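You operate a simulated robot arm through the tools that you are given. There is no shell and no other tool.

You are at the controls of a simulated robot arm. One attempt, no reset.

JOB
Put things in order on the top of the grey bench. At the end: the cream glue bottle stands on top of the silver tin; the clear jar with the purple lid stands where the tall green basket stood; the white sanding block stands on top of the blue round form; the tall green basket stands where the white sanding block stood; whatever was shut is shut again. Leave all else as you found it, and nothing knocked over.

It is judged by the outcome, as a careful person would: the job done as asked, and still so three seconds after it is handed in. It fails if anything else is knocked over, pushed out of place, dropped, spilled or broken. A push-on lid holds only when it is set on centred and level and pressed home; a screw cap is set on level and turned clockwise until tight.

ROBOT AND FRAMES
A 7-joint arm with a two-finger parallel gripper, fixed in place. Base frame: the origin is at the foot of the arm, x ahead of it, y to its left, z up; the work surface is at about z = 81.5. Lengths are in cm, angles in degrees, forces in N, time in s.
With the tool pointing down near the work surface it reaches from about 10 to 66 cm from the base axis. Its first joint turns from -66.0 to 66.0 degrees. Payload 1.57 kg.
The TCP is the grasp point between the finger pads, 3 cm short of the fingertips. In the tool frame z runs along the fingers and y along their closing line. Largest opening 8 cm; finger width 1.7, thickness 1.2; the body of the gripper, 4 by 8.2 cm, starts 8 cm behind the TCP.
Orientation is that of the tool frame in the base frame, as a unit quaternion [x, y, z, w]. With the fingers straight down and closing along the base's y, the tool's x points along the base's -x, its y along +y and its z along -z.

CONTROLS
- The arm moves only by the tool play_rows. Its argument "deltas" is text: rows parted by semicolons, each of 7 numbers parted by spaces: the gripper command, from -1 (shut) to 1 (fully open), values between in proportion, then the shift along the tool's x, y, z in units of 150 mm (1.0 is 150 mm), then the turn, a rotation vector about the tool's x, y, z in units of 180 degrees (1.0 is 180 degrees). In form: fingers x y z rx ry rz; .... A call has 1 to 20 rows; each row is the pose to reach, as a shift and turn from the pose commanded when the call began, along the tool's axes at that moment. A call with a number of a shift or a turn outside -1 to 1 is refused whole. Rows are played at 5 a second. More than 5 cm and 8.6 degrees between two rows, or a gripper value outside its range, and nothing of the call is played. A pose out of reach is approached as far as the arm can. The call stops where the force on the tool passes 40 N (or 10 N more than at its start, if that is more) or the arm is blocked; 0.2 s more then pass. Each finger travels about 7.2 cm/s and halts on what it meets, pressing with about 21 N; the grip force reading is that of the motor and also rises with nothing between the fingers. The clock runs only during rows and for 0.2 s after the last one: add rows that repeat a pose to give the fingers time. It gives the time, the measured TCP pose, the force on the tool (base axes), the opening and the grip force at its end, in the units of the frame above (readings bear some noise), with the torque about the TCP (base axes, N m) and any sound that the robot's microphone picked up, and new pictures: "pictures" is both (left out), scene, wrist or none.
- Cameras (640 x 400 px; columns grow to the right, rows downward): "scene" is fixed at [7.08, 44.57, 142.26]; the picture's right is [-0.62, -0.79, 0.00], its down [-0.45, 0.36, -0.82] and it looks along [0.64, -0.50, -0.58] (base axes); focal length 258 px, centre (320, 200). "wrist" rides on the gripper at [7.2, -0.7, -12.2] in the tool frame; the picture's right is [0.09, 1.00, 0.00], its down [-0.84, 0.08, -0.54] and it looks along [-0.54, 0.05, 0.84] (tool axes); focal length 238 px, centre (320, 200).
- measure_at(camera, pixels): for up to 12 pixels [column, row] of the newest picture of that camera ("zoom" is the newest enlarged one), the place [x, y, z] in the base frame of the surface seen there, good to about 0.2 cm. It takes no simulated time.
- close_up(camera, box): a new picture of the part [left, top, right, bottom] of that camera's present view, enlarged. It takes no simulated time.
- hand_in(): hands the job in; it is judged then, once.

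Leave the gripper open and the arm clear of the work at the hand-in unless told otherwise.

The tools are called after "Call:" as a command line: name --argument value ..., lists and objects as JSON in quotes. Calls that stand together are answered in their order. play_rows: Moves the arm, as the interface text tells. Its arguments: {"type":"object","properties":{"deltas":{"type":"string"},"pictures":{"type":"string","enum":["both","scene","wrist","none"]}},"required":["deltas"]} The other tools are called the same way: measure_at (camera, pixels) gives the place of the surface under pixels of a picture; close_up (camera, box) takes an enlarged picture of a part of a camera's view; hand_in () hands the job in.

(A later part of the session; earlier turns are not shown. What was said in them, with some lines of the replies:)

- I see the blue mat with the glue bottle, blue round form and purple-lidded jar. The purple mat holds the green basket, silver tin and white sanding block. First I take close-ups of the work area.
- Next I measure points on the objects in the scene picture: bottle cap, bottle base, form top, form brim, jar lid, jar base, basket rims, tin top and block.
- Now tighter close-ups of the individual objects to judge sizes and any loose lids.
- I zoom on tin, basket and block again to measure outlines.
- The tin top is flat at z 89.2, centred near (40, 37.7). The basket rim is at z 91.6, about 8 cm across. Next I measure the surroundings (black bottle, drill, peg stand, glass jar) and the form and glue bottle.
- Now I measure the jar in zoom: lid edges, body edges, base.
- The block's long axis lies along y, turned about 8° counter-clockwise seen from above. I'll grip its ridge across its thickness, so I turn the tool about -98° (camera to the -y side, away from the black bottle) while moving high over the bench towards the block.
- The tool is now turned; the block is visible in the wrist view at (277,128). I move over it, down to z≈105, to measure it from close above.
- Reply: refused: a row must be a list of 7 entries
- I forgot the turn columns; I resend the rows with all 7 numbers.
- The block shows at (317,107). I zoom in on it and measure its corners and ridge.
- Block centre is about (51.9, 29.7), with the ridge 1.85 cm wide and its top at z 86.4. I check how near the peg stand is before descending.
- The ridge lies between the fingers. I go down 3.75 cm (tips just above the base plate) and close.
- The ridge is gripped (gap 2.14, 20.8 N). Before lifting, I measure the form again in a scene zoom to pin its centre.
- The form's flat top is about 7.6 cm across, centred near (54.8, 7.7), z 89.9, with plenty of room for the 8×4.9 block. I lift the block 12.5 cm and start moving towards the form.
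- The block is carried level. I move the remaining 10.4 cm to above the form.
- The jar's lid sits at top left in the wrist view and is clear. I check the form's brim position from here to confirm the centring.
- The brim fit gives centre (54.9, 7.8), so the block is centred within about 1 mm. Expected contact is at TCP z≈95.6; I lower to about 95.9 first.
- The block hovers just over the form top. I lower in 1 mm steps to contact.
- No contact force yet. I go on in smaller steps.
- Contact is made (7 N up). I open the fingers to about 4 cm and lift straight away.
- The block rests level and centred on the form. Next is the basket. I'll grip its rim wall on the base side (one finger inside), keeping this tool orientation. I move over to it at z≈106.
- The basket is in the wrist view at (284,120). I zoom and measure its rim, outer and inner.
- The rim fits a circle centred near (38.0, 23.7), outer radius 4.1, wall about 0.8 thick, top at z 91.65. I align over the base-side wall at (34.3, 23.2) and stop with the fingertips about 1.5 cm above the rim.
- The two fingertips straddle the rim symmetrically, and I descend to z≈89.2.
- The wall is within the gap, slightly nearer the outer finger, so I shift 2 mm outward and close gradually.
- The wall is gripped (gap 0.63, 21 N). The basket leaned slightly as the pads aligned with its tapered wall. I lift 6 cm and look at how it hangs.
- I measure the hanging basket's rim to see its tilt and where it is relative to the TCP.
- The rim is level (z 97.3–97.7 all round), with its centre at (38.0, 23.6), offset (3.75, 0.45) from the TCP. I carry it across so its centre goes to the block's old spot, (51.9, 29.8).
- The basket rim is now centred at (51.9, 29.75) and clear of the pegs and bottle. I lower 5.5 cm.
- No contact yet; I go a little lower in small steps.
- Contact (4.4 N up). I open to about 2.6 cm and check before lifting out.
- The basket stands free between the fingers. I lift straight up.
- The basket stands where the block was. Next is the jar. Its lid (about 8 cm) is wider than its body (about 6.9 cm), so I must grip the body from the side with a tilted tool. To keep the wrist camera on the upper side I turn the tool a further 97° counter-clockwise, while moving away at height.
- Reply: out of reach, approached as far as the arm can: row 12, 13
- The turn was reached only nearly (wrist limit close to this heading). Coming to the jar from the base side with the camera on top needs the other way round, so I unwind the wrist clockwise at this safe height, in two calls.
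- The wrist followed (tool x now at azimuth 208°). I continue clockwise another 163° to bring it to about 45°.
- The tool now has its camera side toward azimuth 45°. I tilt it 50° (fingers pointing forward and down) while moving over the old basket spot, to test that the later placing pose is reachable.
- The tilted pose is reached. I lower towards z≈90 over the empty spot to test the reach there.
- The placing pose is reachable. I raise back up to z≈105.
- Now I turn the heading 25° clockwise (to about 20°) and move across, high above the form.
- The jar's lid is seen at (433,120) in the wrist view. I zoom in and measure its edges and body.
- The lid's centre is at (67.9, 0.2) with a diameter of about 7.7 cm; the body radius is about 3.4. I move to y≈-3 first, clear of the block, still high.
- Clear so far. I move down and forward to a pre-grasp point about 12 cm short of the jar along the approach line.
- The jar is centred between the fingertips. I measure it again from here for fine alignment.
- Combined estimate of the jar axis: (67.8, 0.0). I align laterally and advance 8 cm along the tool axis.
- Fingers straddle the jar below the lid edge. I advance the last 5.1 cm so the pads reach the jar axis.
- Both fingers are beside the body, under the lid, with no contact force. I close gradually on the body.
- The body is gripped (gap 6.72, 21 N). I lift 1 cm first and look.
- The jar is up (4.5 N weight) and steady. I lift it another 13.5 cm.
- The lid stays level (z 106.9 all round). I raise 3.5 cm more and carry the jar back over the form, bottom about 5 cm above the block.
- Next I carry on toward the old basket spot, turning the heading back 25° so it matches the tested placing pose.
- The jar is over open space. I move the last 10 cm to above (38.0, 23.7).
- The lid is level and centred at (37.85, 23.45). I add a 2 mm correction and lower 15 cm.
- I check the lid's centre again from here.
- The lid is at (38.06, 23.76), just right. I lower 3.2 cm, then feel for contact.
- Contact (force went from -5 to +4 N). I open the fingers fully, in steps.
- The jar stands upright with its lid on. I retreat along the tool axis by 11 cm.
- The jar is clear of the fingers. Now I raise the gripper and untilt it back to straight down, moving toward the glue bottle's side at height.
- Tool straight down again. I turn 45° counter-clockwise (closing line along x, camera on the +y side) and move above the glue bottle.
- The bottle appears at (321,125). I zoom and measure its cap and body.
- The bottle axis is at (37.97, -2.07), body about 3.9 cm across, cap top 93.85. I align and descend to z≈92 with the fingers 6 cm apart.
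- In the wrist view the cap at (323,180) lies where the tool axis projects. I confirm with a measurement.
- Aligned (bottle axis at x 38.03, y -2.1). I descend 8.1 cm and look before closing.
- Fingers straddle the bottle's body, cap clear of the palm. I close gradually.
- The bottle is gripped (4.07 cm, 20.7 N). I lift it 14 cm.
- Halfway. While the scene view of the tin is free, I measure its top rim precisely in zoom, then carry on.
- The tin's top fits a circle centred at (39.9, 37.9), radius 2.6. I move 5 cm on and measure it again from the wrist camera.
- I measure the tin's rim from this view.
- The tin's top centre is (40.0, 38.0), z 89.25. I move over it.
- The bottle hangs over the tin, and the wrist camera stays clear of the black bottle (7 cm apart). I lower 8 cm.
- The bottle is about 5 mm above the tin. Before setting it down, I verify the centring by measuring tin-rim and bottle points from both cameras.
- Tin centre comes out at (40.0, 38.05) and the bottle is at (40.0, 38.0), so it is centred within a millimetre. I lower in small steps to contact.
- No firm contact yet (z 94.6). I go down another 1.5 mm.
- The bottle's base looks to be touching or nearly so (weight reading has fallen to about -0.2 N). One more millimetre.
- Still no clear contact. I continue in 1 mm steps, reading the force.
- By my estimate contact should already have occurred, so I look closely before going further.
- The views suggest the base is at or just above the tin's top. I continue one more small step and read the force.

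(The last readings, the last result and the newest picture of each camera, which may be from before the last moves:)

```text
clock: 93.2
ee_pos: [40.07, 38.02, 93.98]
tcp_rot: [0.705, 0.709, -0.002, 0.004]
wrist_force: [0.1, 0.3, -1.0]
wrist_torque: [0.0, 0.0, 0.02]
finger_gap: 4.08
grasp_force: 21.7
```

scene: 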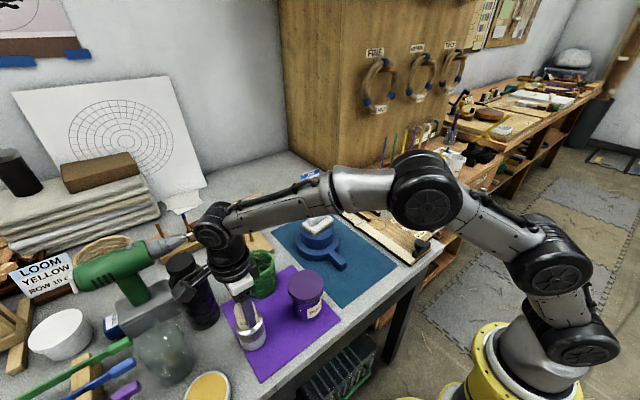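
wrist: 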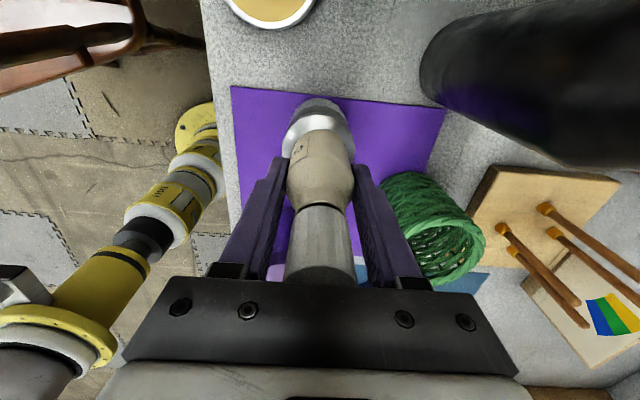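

Still hanging free at z≈94.0. I take fresh pictures and look for the gap.

Call:
play_rows --deltas "-1 0 0 0 0 0 0"

Call:
close_up --camera "scene" --box '[235, 310, 270, 342]'

Call:
measure_at --camera "zoom" --pixels '[[140, 230], [150, 250], [160, 262], [170, 270], [180, 275], [200, 282], [220, 290], [240, 295], [200, 300], [160, 285], [240, 315], [140, 260]]'

Call:
close_up --camera "wrist" --box '[275, 95, 365, 160]'

Call:
measure_at --camera "zoom" --pixels '[[300, 110], [300, 140], [300, 165], [300, 180], [300, 195], [300, 205], [300, 215], [300, 225], [300, 235], [300, 250], [300, 265], [300, 290]]'

```text
clock: 93.6
ee_pos: [40.08, 38.08, 94.06]
tcp_rot: [0.705, 0.709, -0.001, 0.003]
wrist_force: [0.7, 0.5, -1.4]
wrist_torque: [0.03, 0.0, 0.01]
finger_gap: 4.04
grasp_force: 20.9
```

scene: 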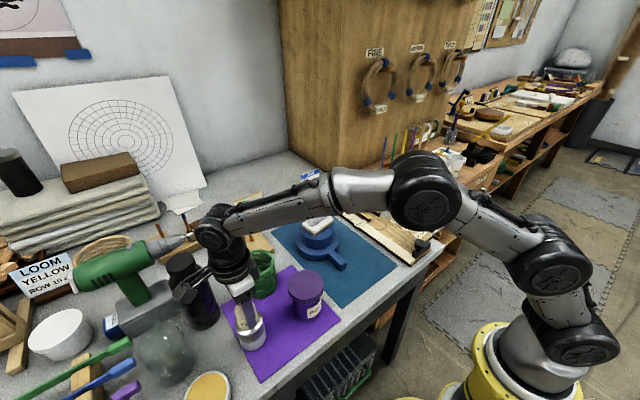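
wrist: 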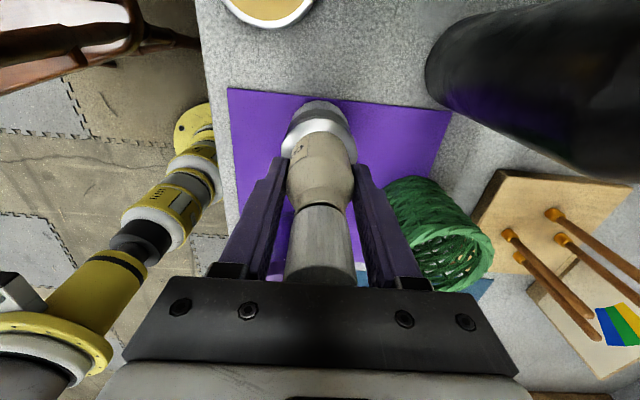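

```text
12.50 times, centred on (252, 326) of scene
```

zoom: 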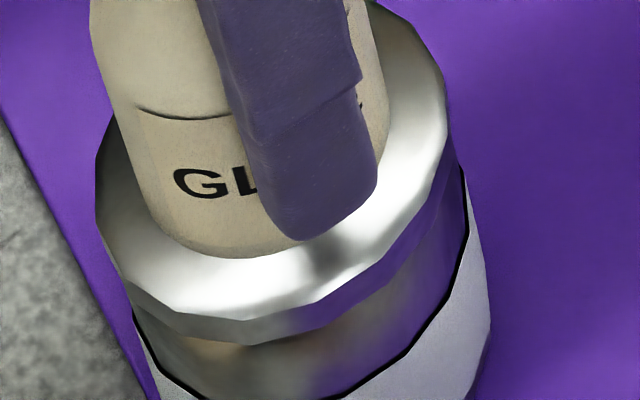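

```text
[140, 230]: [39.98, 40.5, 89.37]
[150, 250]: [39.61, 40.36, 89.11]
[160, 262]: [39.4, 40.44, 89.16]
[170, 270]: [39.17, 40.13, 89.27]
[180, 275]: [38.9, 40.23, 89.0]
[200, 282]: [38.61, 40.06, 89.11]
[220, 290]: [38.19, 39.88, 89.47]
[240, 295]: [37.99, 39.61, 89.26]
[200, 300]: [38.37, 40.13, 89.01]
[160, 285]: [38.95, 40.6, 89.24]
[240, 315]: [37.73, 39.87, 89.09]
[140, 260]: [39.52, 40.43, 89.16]
```

```text
6.15 times, centred on (320, 128) of wrist
```

zoom: 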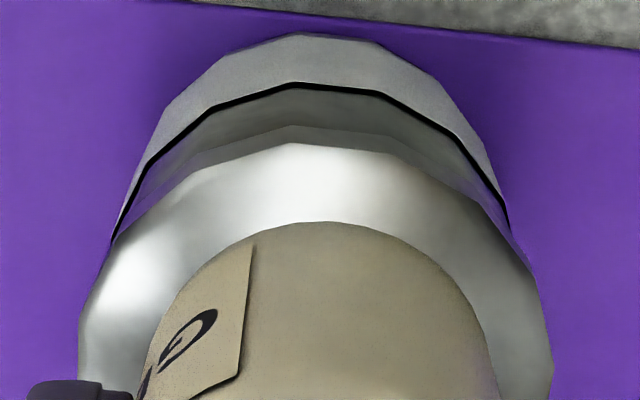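

```text
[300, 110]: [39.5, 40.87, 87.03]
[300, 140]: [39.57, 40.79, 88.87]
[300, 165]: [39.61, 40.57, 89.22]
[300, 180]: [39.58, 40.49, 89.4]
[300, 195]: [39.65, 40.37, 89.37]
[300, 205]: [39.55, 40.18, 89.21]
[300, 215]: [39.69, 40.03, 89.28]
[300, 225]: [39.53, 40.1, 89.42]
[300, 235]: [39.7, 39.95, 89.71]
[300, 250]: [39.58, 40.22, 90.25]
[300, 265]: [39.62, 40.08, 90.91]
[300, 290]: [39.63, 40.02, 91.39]
```

The bottle's bottom edge measures z≈89.4 against the tin's 89.25, so a millimetre or two may remain. I continue down in tiny steps.

Call:
play_rows --deltas "-1 0 0 0.004 0 0 0; -1 0 0 0.008 0 0 0; -1 0 0 0.008 0 0 0; -1 0 0 0.008 0 0 0" --pictures "none"

Call:
play_rows --deltas "-1 0 0 0.004 0 0 0; -1 0 0 0.007 0 0 0; -1 0 0 0.007 0 0 0; -1 0 0 0.007 0 0 0" --pictures "none"

```text
clock: 94.6
ee_pos: [40.12, 37.95, 93.75]
tcp_rot: [0.704, 0.71, -0.001, 0.004]
wrist_force: [-0.2, 0.0, -1.7]
wrist_torque: [-0.01, 0.03, 0.02]
finger_gap: 4.07
grasp_force: 20.8
```

```text
clock: 95.6
ee_pos: [40.07, 38.15, 93.9]
tcp_rot: [0.704, 0.71, 0.0, 0.004]
wrist_force: [-0.7, -1.7, 6.7]
wrist_torque: [-0.16, 0.17, -0.01]
finger_gap: 4.1
grasp_force: 20.7
```

Contact (6.7 N up). I open the fingers evenly, in small steps.

Call:
play_rows --deltas "0.05 0 0 0 0 0 0; 0.15 0 0 0 0 0 0; 0.3 0 0 0 0 0 0; 0.45 0 0 0 0 0 0; 0.45 0 0 0 0 0 0; 0.45 0 0 0 0 0 0"

Call:
close_up --camera "scene" --box '[215, 270, 285, 350]'

```text
clock: 97.0
ee_pos: [40.03, 38.04, 93.73]
tcp_rot: [0.705, 0.71, -0.002, 0.004]
wrist_force: [-0.2, -0.5, -0.3]
wrist_torque: [-0.01, -0.02, 0.02]
finger_gap: 5.82
grasp_force: 0.1
```

scene: 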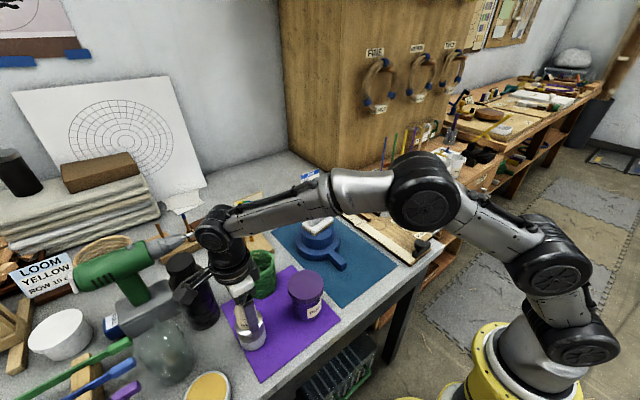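
wrist: 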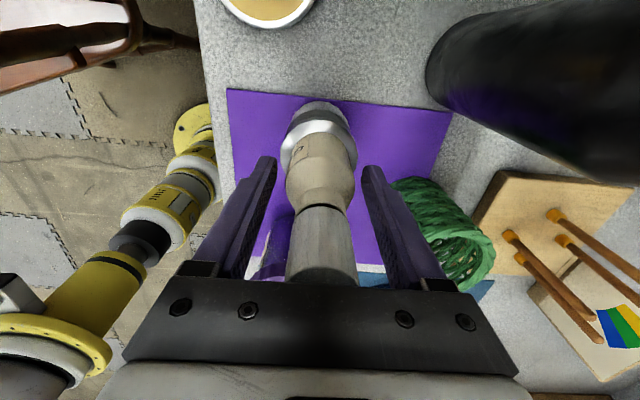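

```text
5.00 times, centred on (250, 310) of scene
```

zoom: 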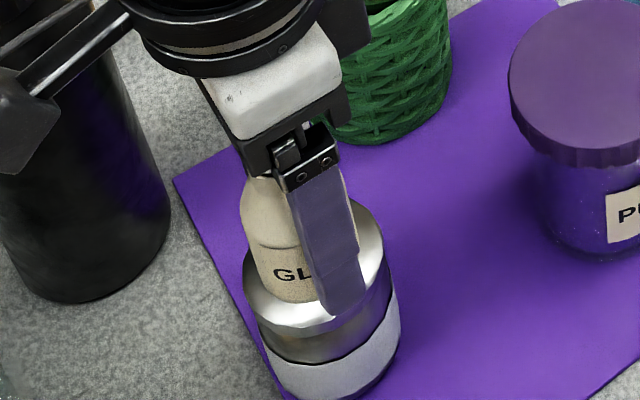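

The bottle stands on the tin, released. I lift straight up, slowly at first.

Call:
play_rows --deltas "0.45 0 0 -0.05 0 0 0; 0.45 0 0 -0.12 0 0 0; 0.45 0 0 -0.22 0 0 0; 0.45 0 0 -0.35 0 0 0; 0.45 0 0 -0.5 0 0 0; 0.45 0 0 -0.7 0 0 0; 0.45 0 0 -0.9 0 0 0; 0.45 0 0 -1 0 0 0; 0.45 0 0 -1 0 0 0"

Call:
close_up --camera "scene" --box '[205, 240, 345, 350]'

```text
clock: 99.0
ee_pos: [40.02, 38.15, 108.7]
tcp_rot: [0.704, 0.71, -0.001, 0.004]
wrist_force: [0.0, 0.4, -0.6]
wrist_torque: [-0.06, -0.01, -0.01]
finger_gap: 5.81
grasp_force: 0.0
```

scene: 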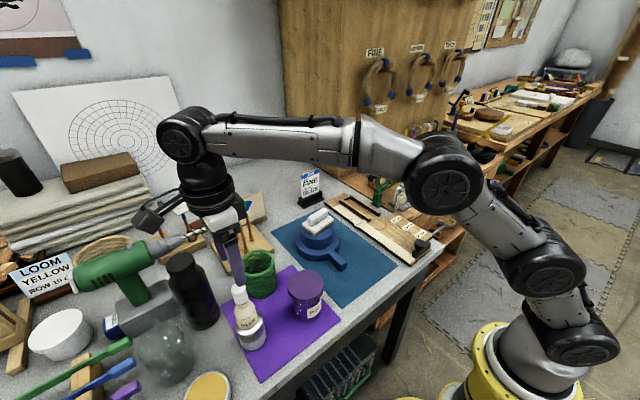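
wrist: 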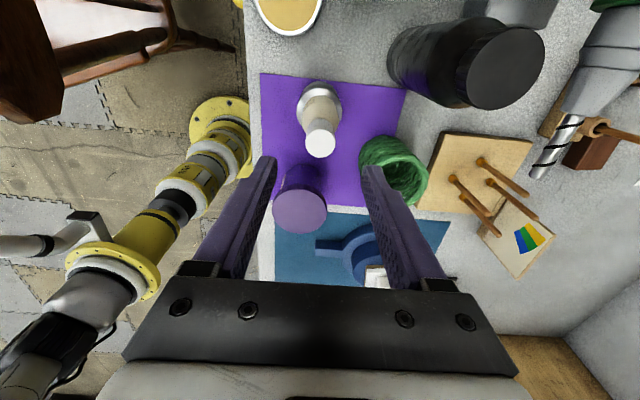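

```text
3.64 times, centred on (275, 295) of scene
```

zoom: 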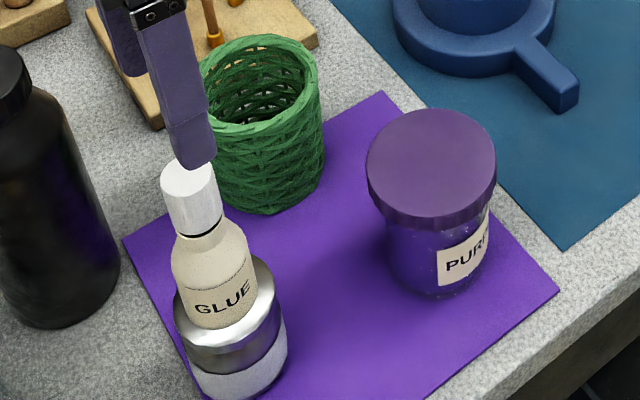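

The bottle stands upright on the tin. I raise further, open the gripper fully, and swing back to the starting area, clear of the work.

Call:
play_rows --deltas "0.45 0 0 -0.2 0 0 0; 0.45 0 0 -0.45 0 0 0; 0.6 0 0 -0.7 0 0 0; 1 -0.2 0 -0.73 0 0 0; 1 -0.45 0 -0.73 0 0 0; 1 -0.7 0 -0.73 0 0 0; 1 -0.9 0 -0.73 0 0 0; 1 -1 0 -0.73 0 0 0; 1 -1 0 -0.73 0 0 0" --pictures "none"

Call:
play_rows --deltas "1 -0.2 0 0 0 0 0; 1 -0.45 0 0 0 0 0; 1 -0.7 0 0 0 0 0; 1 -0.9 0 0 0 0 0; 1 -1 0 0 0 0 0; 1 -1 0 0 0 0 0"

Call:
close_up --camera "scene" --box '[205, 170, 445, 360]'

```text
clock: 101.0
ee_pos: [40.18, 23.23, 119.64]
tcp_rot: [0.704, 0.711, -0.001, 0.003]
wrist_force: [0.6, -0.6, 0.0]
wrist_torque: [-0.04, -0.05, -0.02]
finger_gap: 7.96
grasp_force: 0.1
out of reach, approached as far as the arm can: row 3, 4
```

```text
clock: 102.4
ee_pos: [40.28, 8.08, 119.82]
tcp_rot: [0.704, 0.71, 0.0, 0.004]
wrist_force: [-0.5, -0.3, -0.7]
wrist_torque: [-0.01, 0.0, 0.0]
finger_gap: 8.02
grasp_force: 0.2
```

scene: 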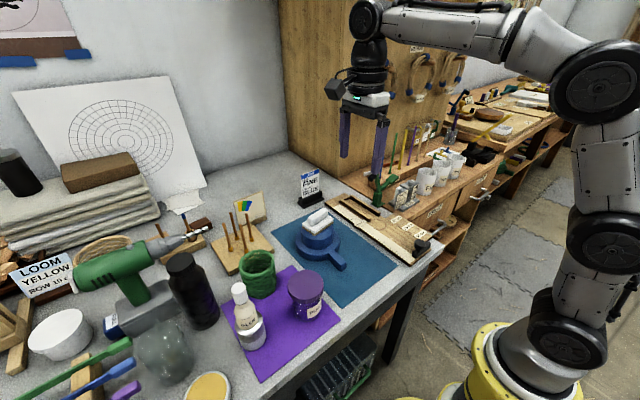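
wrist: 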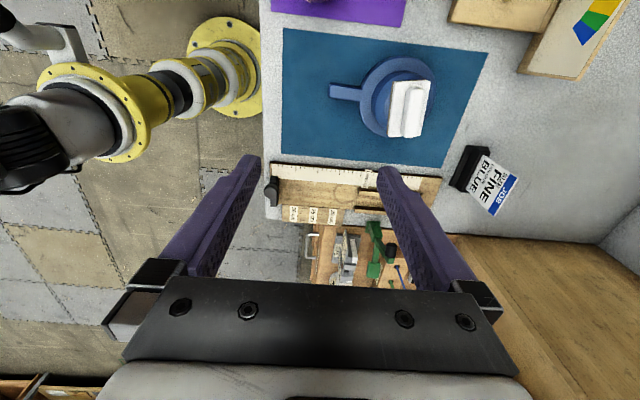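

```text
2.11 times, centred on (325, 265) of scene
```

zoom: 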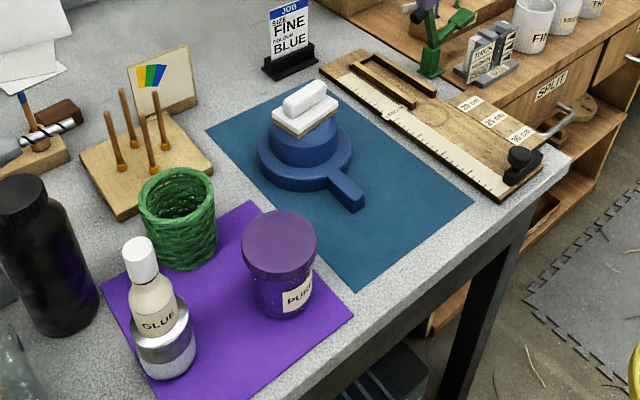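

Everything seems in place. I verify with measurements: bottle cap and tin, jar lid, basket rim, block.

Call:
close_up --camera "scene" --box '[215, 240, 345, 360]'

Call:
measure_at --camera "scene" --pixels '[[239, 286], [234, 286], [243, 289], [240, 314], [249, 309], [290, 283], [305, 271], [322, 283], [305, 296], [306, 283], [318, 218], [322, 230]]'

Call:
measure_at --camera "scene" --pixels '[[241, 262], [258, 250], [275, 259], [258, 269], [247, 252], [270, 252], [302, 310], [240, 336], [258, 334], [250, 345]]'

```text
3.33 times, centred on (280, 300) of scene
```

zoom: 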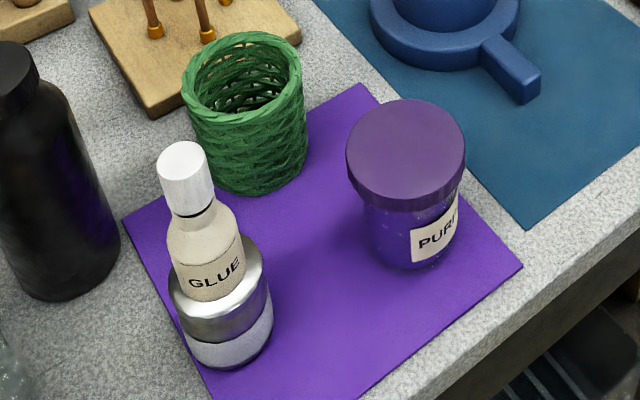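

```text
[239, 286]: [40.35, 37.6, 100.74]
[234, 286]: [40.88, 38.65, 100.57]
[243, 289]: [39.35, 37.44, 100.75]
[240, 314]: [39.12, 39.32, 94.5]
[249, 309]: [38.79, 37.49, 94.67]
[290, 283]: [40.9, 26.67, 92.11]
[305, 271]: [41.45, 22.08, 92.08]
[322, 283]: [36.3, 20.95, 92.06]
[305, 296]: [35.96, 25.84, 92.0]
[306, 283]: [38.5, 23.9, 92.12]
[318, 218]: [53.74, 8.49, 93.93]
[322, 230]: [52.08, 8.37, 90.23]
```

```text
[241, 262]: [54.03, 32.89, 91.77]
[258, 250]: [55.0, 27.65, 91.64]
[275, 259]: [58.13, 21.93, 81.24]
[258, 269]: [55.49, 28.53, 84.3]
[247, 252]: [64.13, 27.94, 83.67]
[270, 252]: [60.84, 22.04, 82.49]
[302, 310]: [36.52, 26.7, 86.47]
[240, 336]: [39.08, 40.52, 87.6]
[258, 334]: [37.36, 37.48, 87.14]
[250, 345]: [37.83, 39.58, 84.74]
```

The cap top reads z 100.75, a bit lower than I expected, so I look closely at how the bottle seats on the tin.

Call:
close_up --camera "scene" --box '[225, 275, 275, 352]'

Call:
measure_at --camera "zoom" --pixels '[[240, 50], [270, 50], [300, 60], [265, 70], [250, 100], [230, 225], [260, 230], [300, 230], [340, 190], [205, 220], [330, 215], [280, 222]]'

Call:
close_up --camera "scene" --box '[290, 200, 350, 250]'

Call:
measure_at --camera "zoom" --pixels '[[300, 95], [330, 80], [270, 115], [250, 160], [300, 150], [360, 110], [300, 170], [320, 230], [180, 150]]'

```text
5.19 times, centred on (250, 314) of scene
```

zoom: 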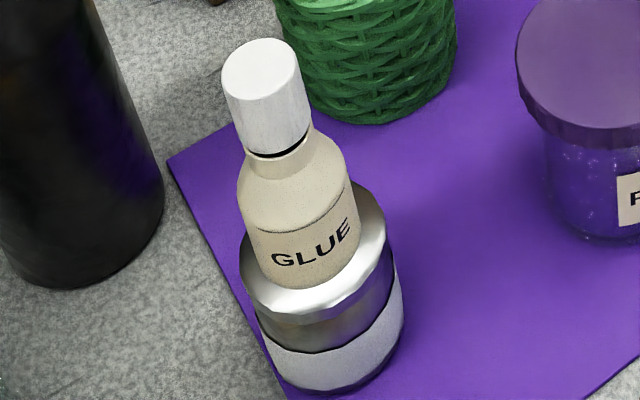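

```text
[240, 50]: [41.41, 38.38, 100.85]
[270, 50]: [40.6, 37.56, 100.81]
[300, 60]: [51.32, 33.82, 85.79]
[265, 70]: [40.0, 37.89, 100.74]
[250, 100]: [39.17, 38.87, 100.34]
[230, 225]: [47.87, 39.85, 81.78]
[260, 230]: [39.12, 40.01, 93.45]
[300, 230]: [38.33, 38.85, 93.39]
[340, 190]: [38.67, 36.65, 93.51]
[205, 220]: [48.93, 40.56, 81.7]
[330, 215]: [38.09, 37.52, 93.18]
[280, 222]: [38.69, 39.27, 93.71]
```

```text
8.00 times, centred on (320, 225) of scene
```

zoom: 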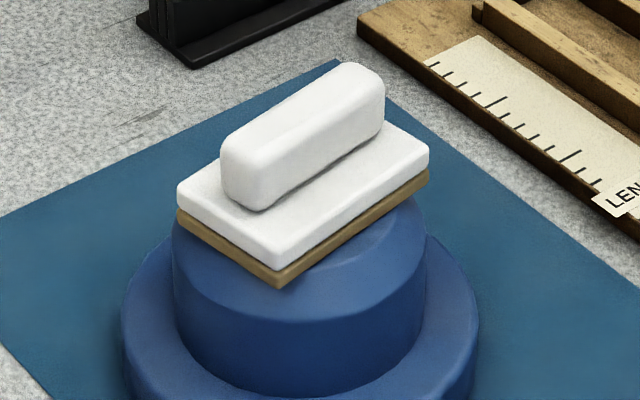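

```text
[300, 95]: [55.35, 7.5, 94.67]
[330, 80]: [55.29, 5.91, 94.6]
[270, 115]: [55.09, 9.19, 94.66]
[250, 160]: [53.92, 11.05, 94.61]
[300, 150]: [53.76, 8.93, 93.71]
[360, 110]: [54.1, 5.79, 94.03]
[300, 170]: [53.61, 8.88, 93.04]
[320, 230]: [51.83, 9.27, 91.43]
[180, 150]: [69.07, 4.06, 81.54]
```

The block is seated well (top 94.65). I check the tin's top height now around the bottle.

Call:
close_up --camera "scene" --box '[232, 305, 272, 352]'

Call:
measure_at --camera "zoom" --pixels '[[420, 90], [430, 120], [400, 150], [370, 180], [300, 195], [240, 190], [200, 160], [250, 165], [300, 170], [340, 160], [300, 230], [420, 180]]'

```text
8.51 times, centred on (252, 328) of scene
```

zoom: 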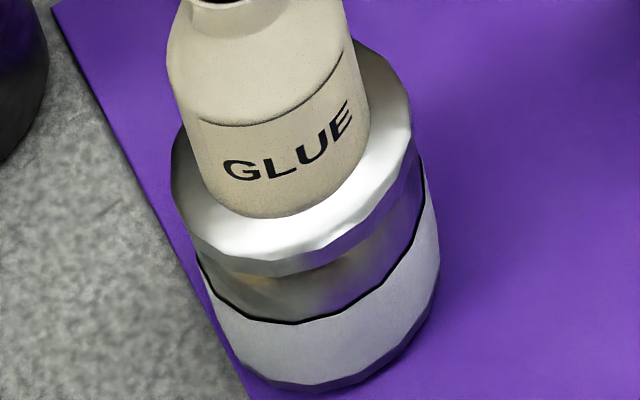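

```text
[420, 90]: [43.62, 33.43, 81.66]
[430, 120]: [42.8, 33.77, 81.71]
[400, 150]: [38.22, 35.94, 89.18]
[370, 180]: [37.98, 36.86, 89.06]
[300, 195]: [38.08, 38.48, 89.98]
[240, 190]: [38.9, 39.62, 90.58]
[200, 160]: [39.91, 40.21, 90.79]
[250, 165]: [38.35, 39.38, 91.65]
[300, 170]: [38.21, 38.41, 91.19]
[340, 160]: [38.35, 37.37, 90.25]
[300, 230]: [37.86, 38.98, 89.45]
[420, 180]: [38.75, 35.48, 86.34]
```

Here is where everything stands:
- **Glue bottle:** upright and centred on the tin, whose top still reads 89.2.
- **Jar:** standing where the basket was, with its lid on and level (92.0–92.1 all round).
- **Basket:** upright on the block's old spot.
- **Sanding block:** flat on the blue form.
- **Everything else:** the job card, ruler board, black bottle and peg stand look untouched.

The gripper is open and the arm is clear and high. I hand in.

Call:
hand_in

```text
The job is handed in.
```

The job is handed in with all four moves done. I have not seen the verdict.

- **Glue bottle:** it stands upright and centred on the silver tin. Its cap top reads about 0.6 cm lower than I expected, and I could not explain why. The tin's top height is unchanged.
- **Purple-lidded jar:** it stands where the basket was. I carried it by the body, and the lid stayed on and level.
- **White sanding block:** it lies flat and centred on top of the blue round form.
- **Green basket:** it stands upright where the sanding block was.

The last pictures show nothing else on the bench disturbed. The gripper is open and the arm is raised clear of the work.
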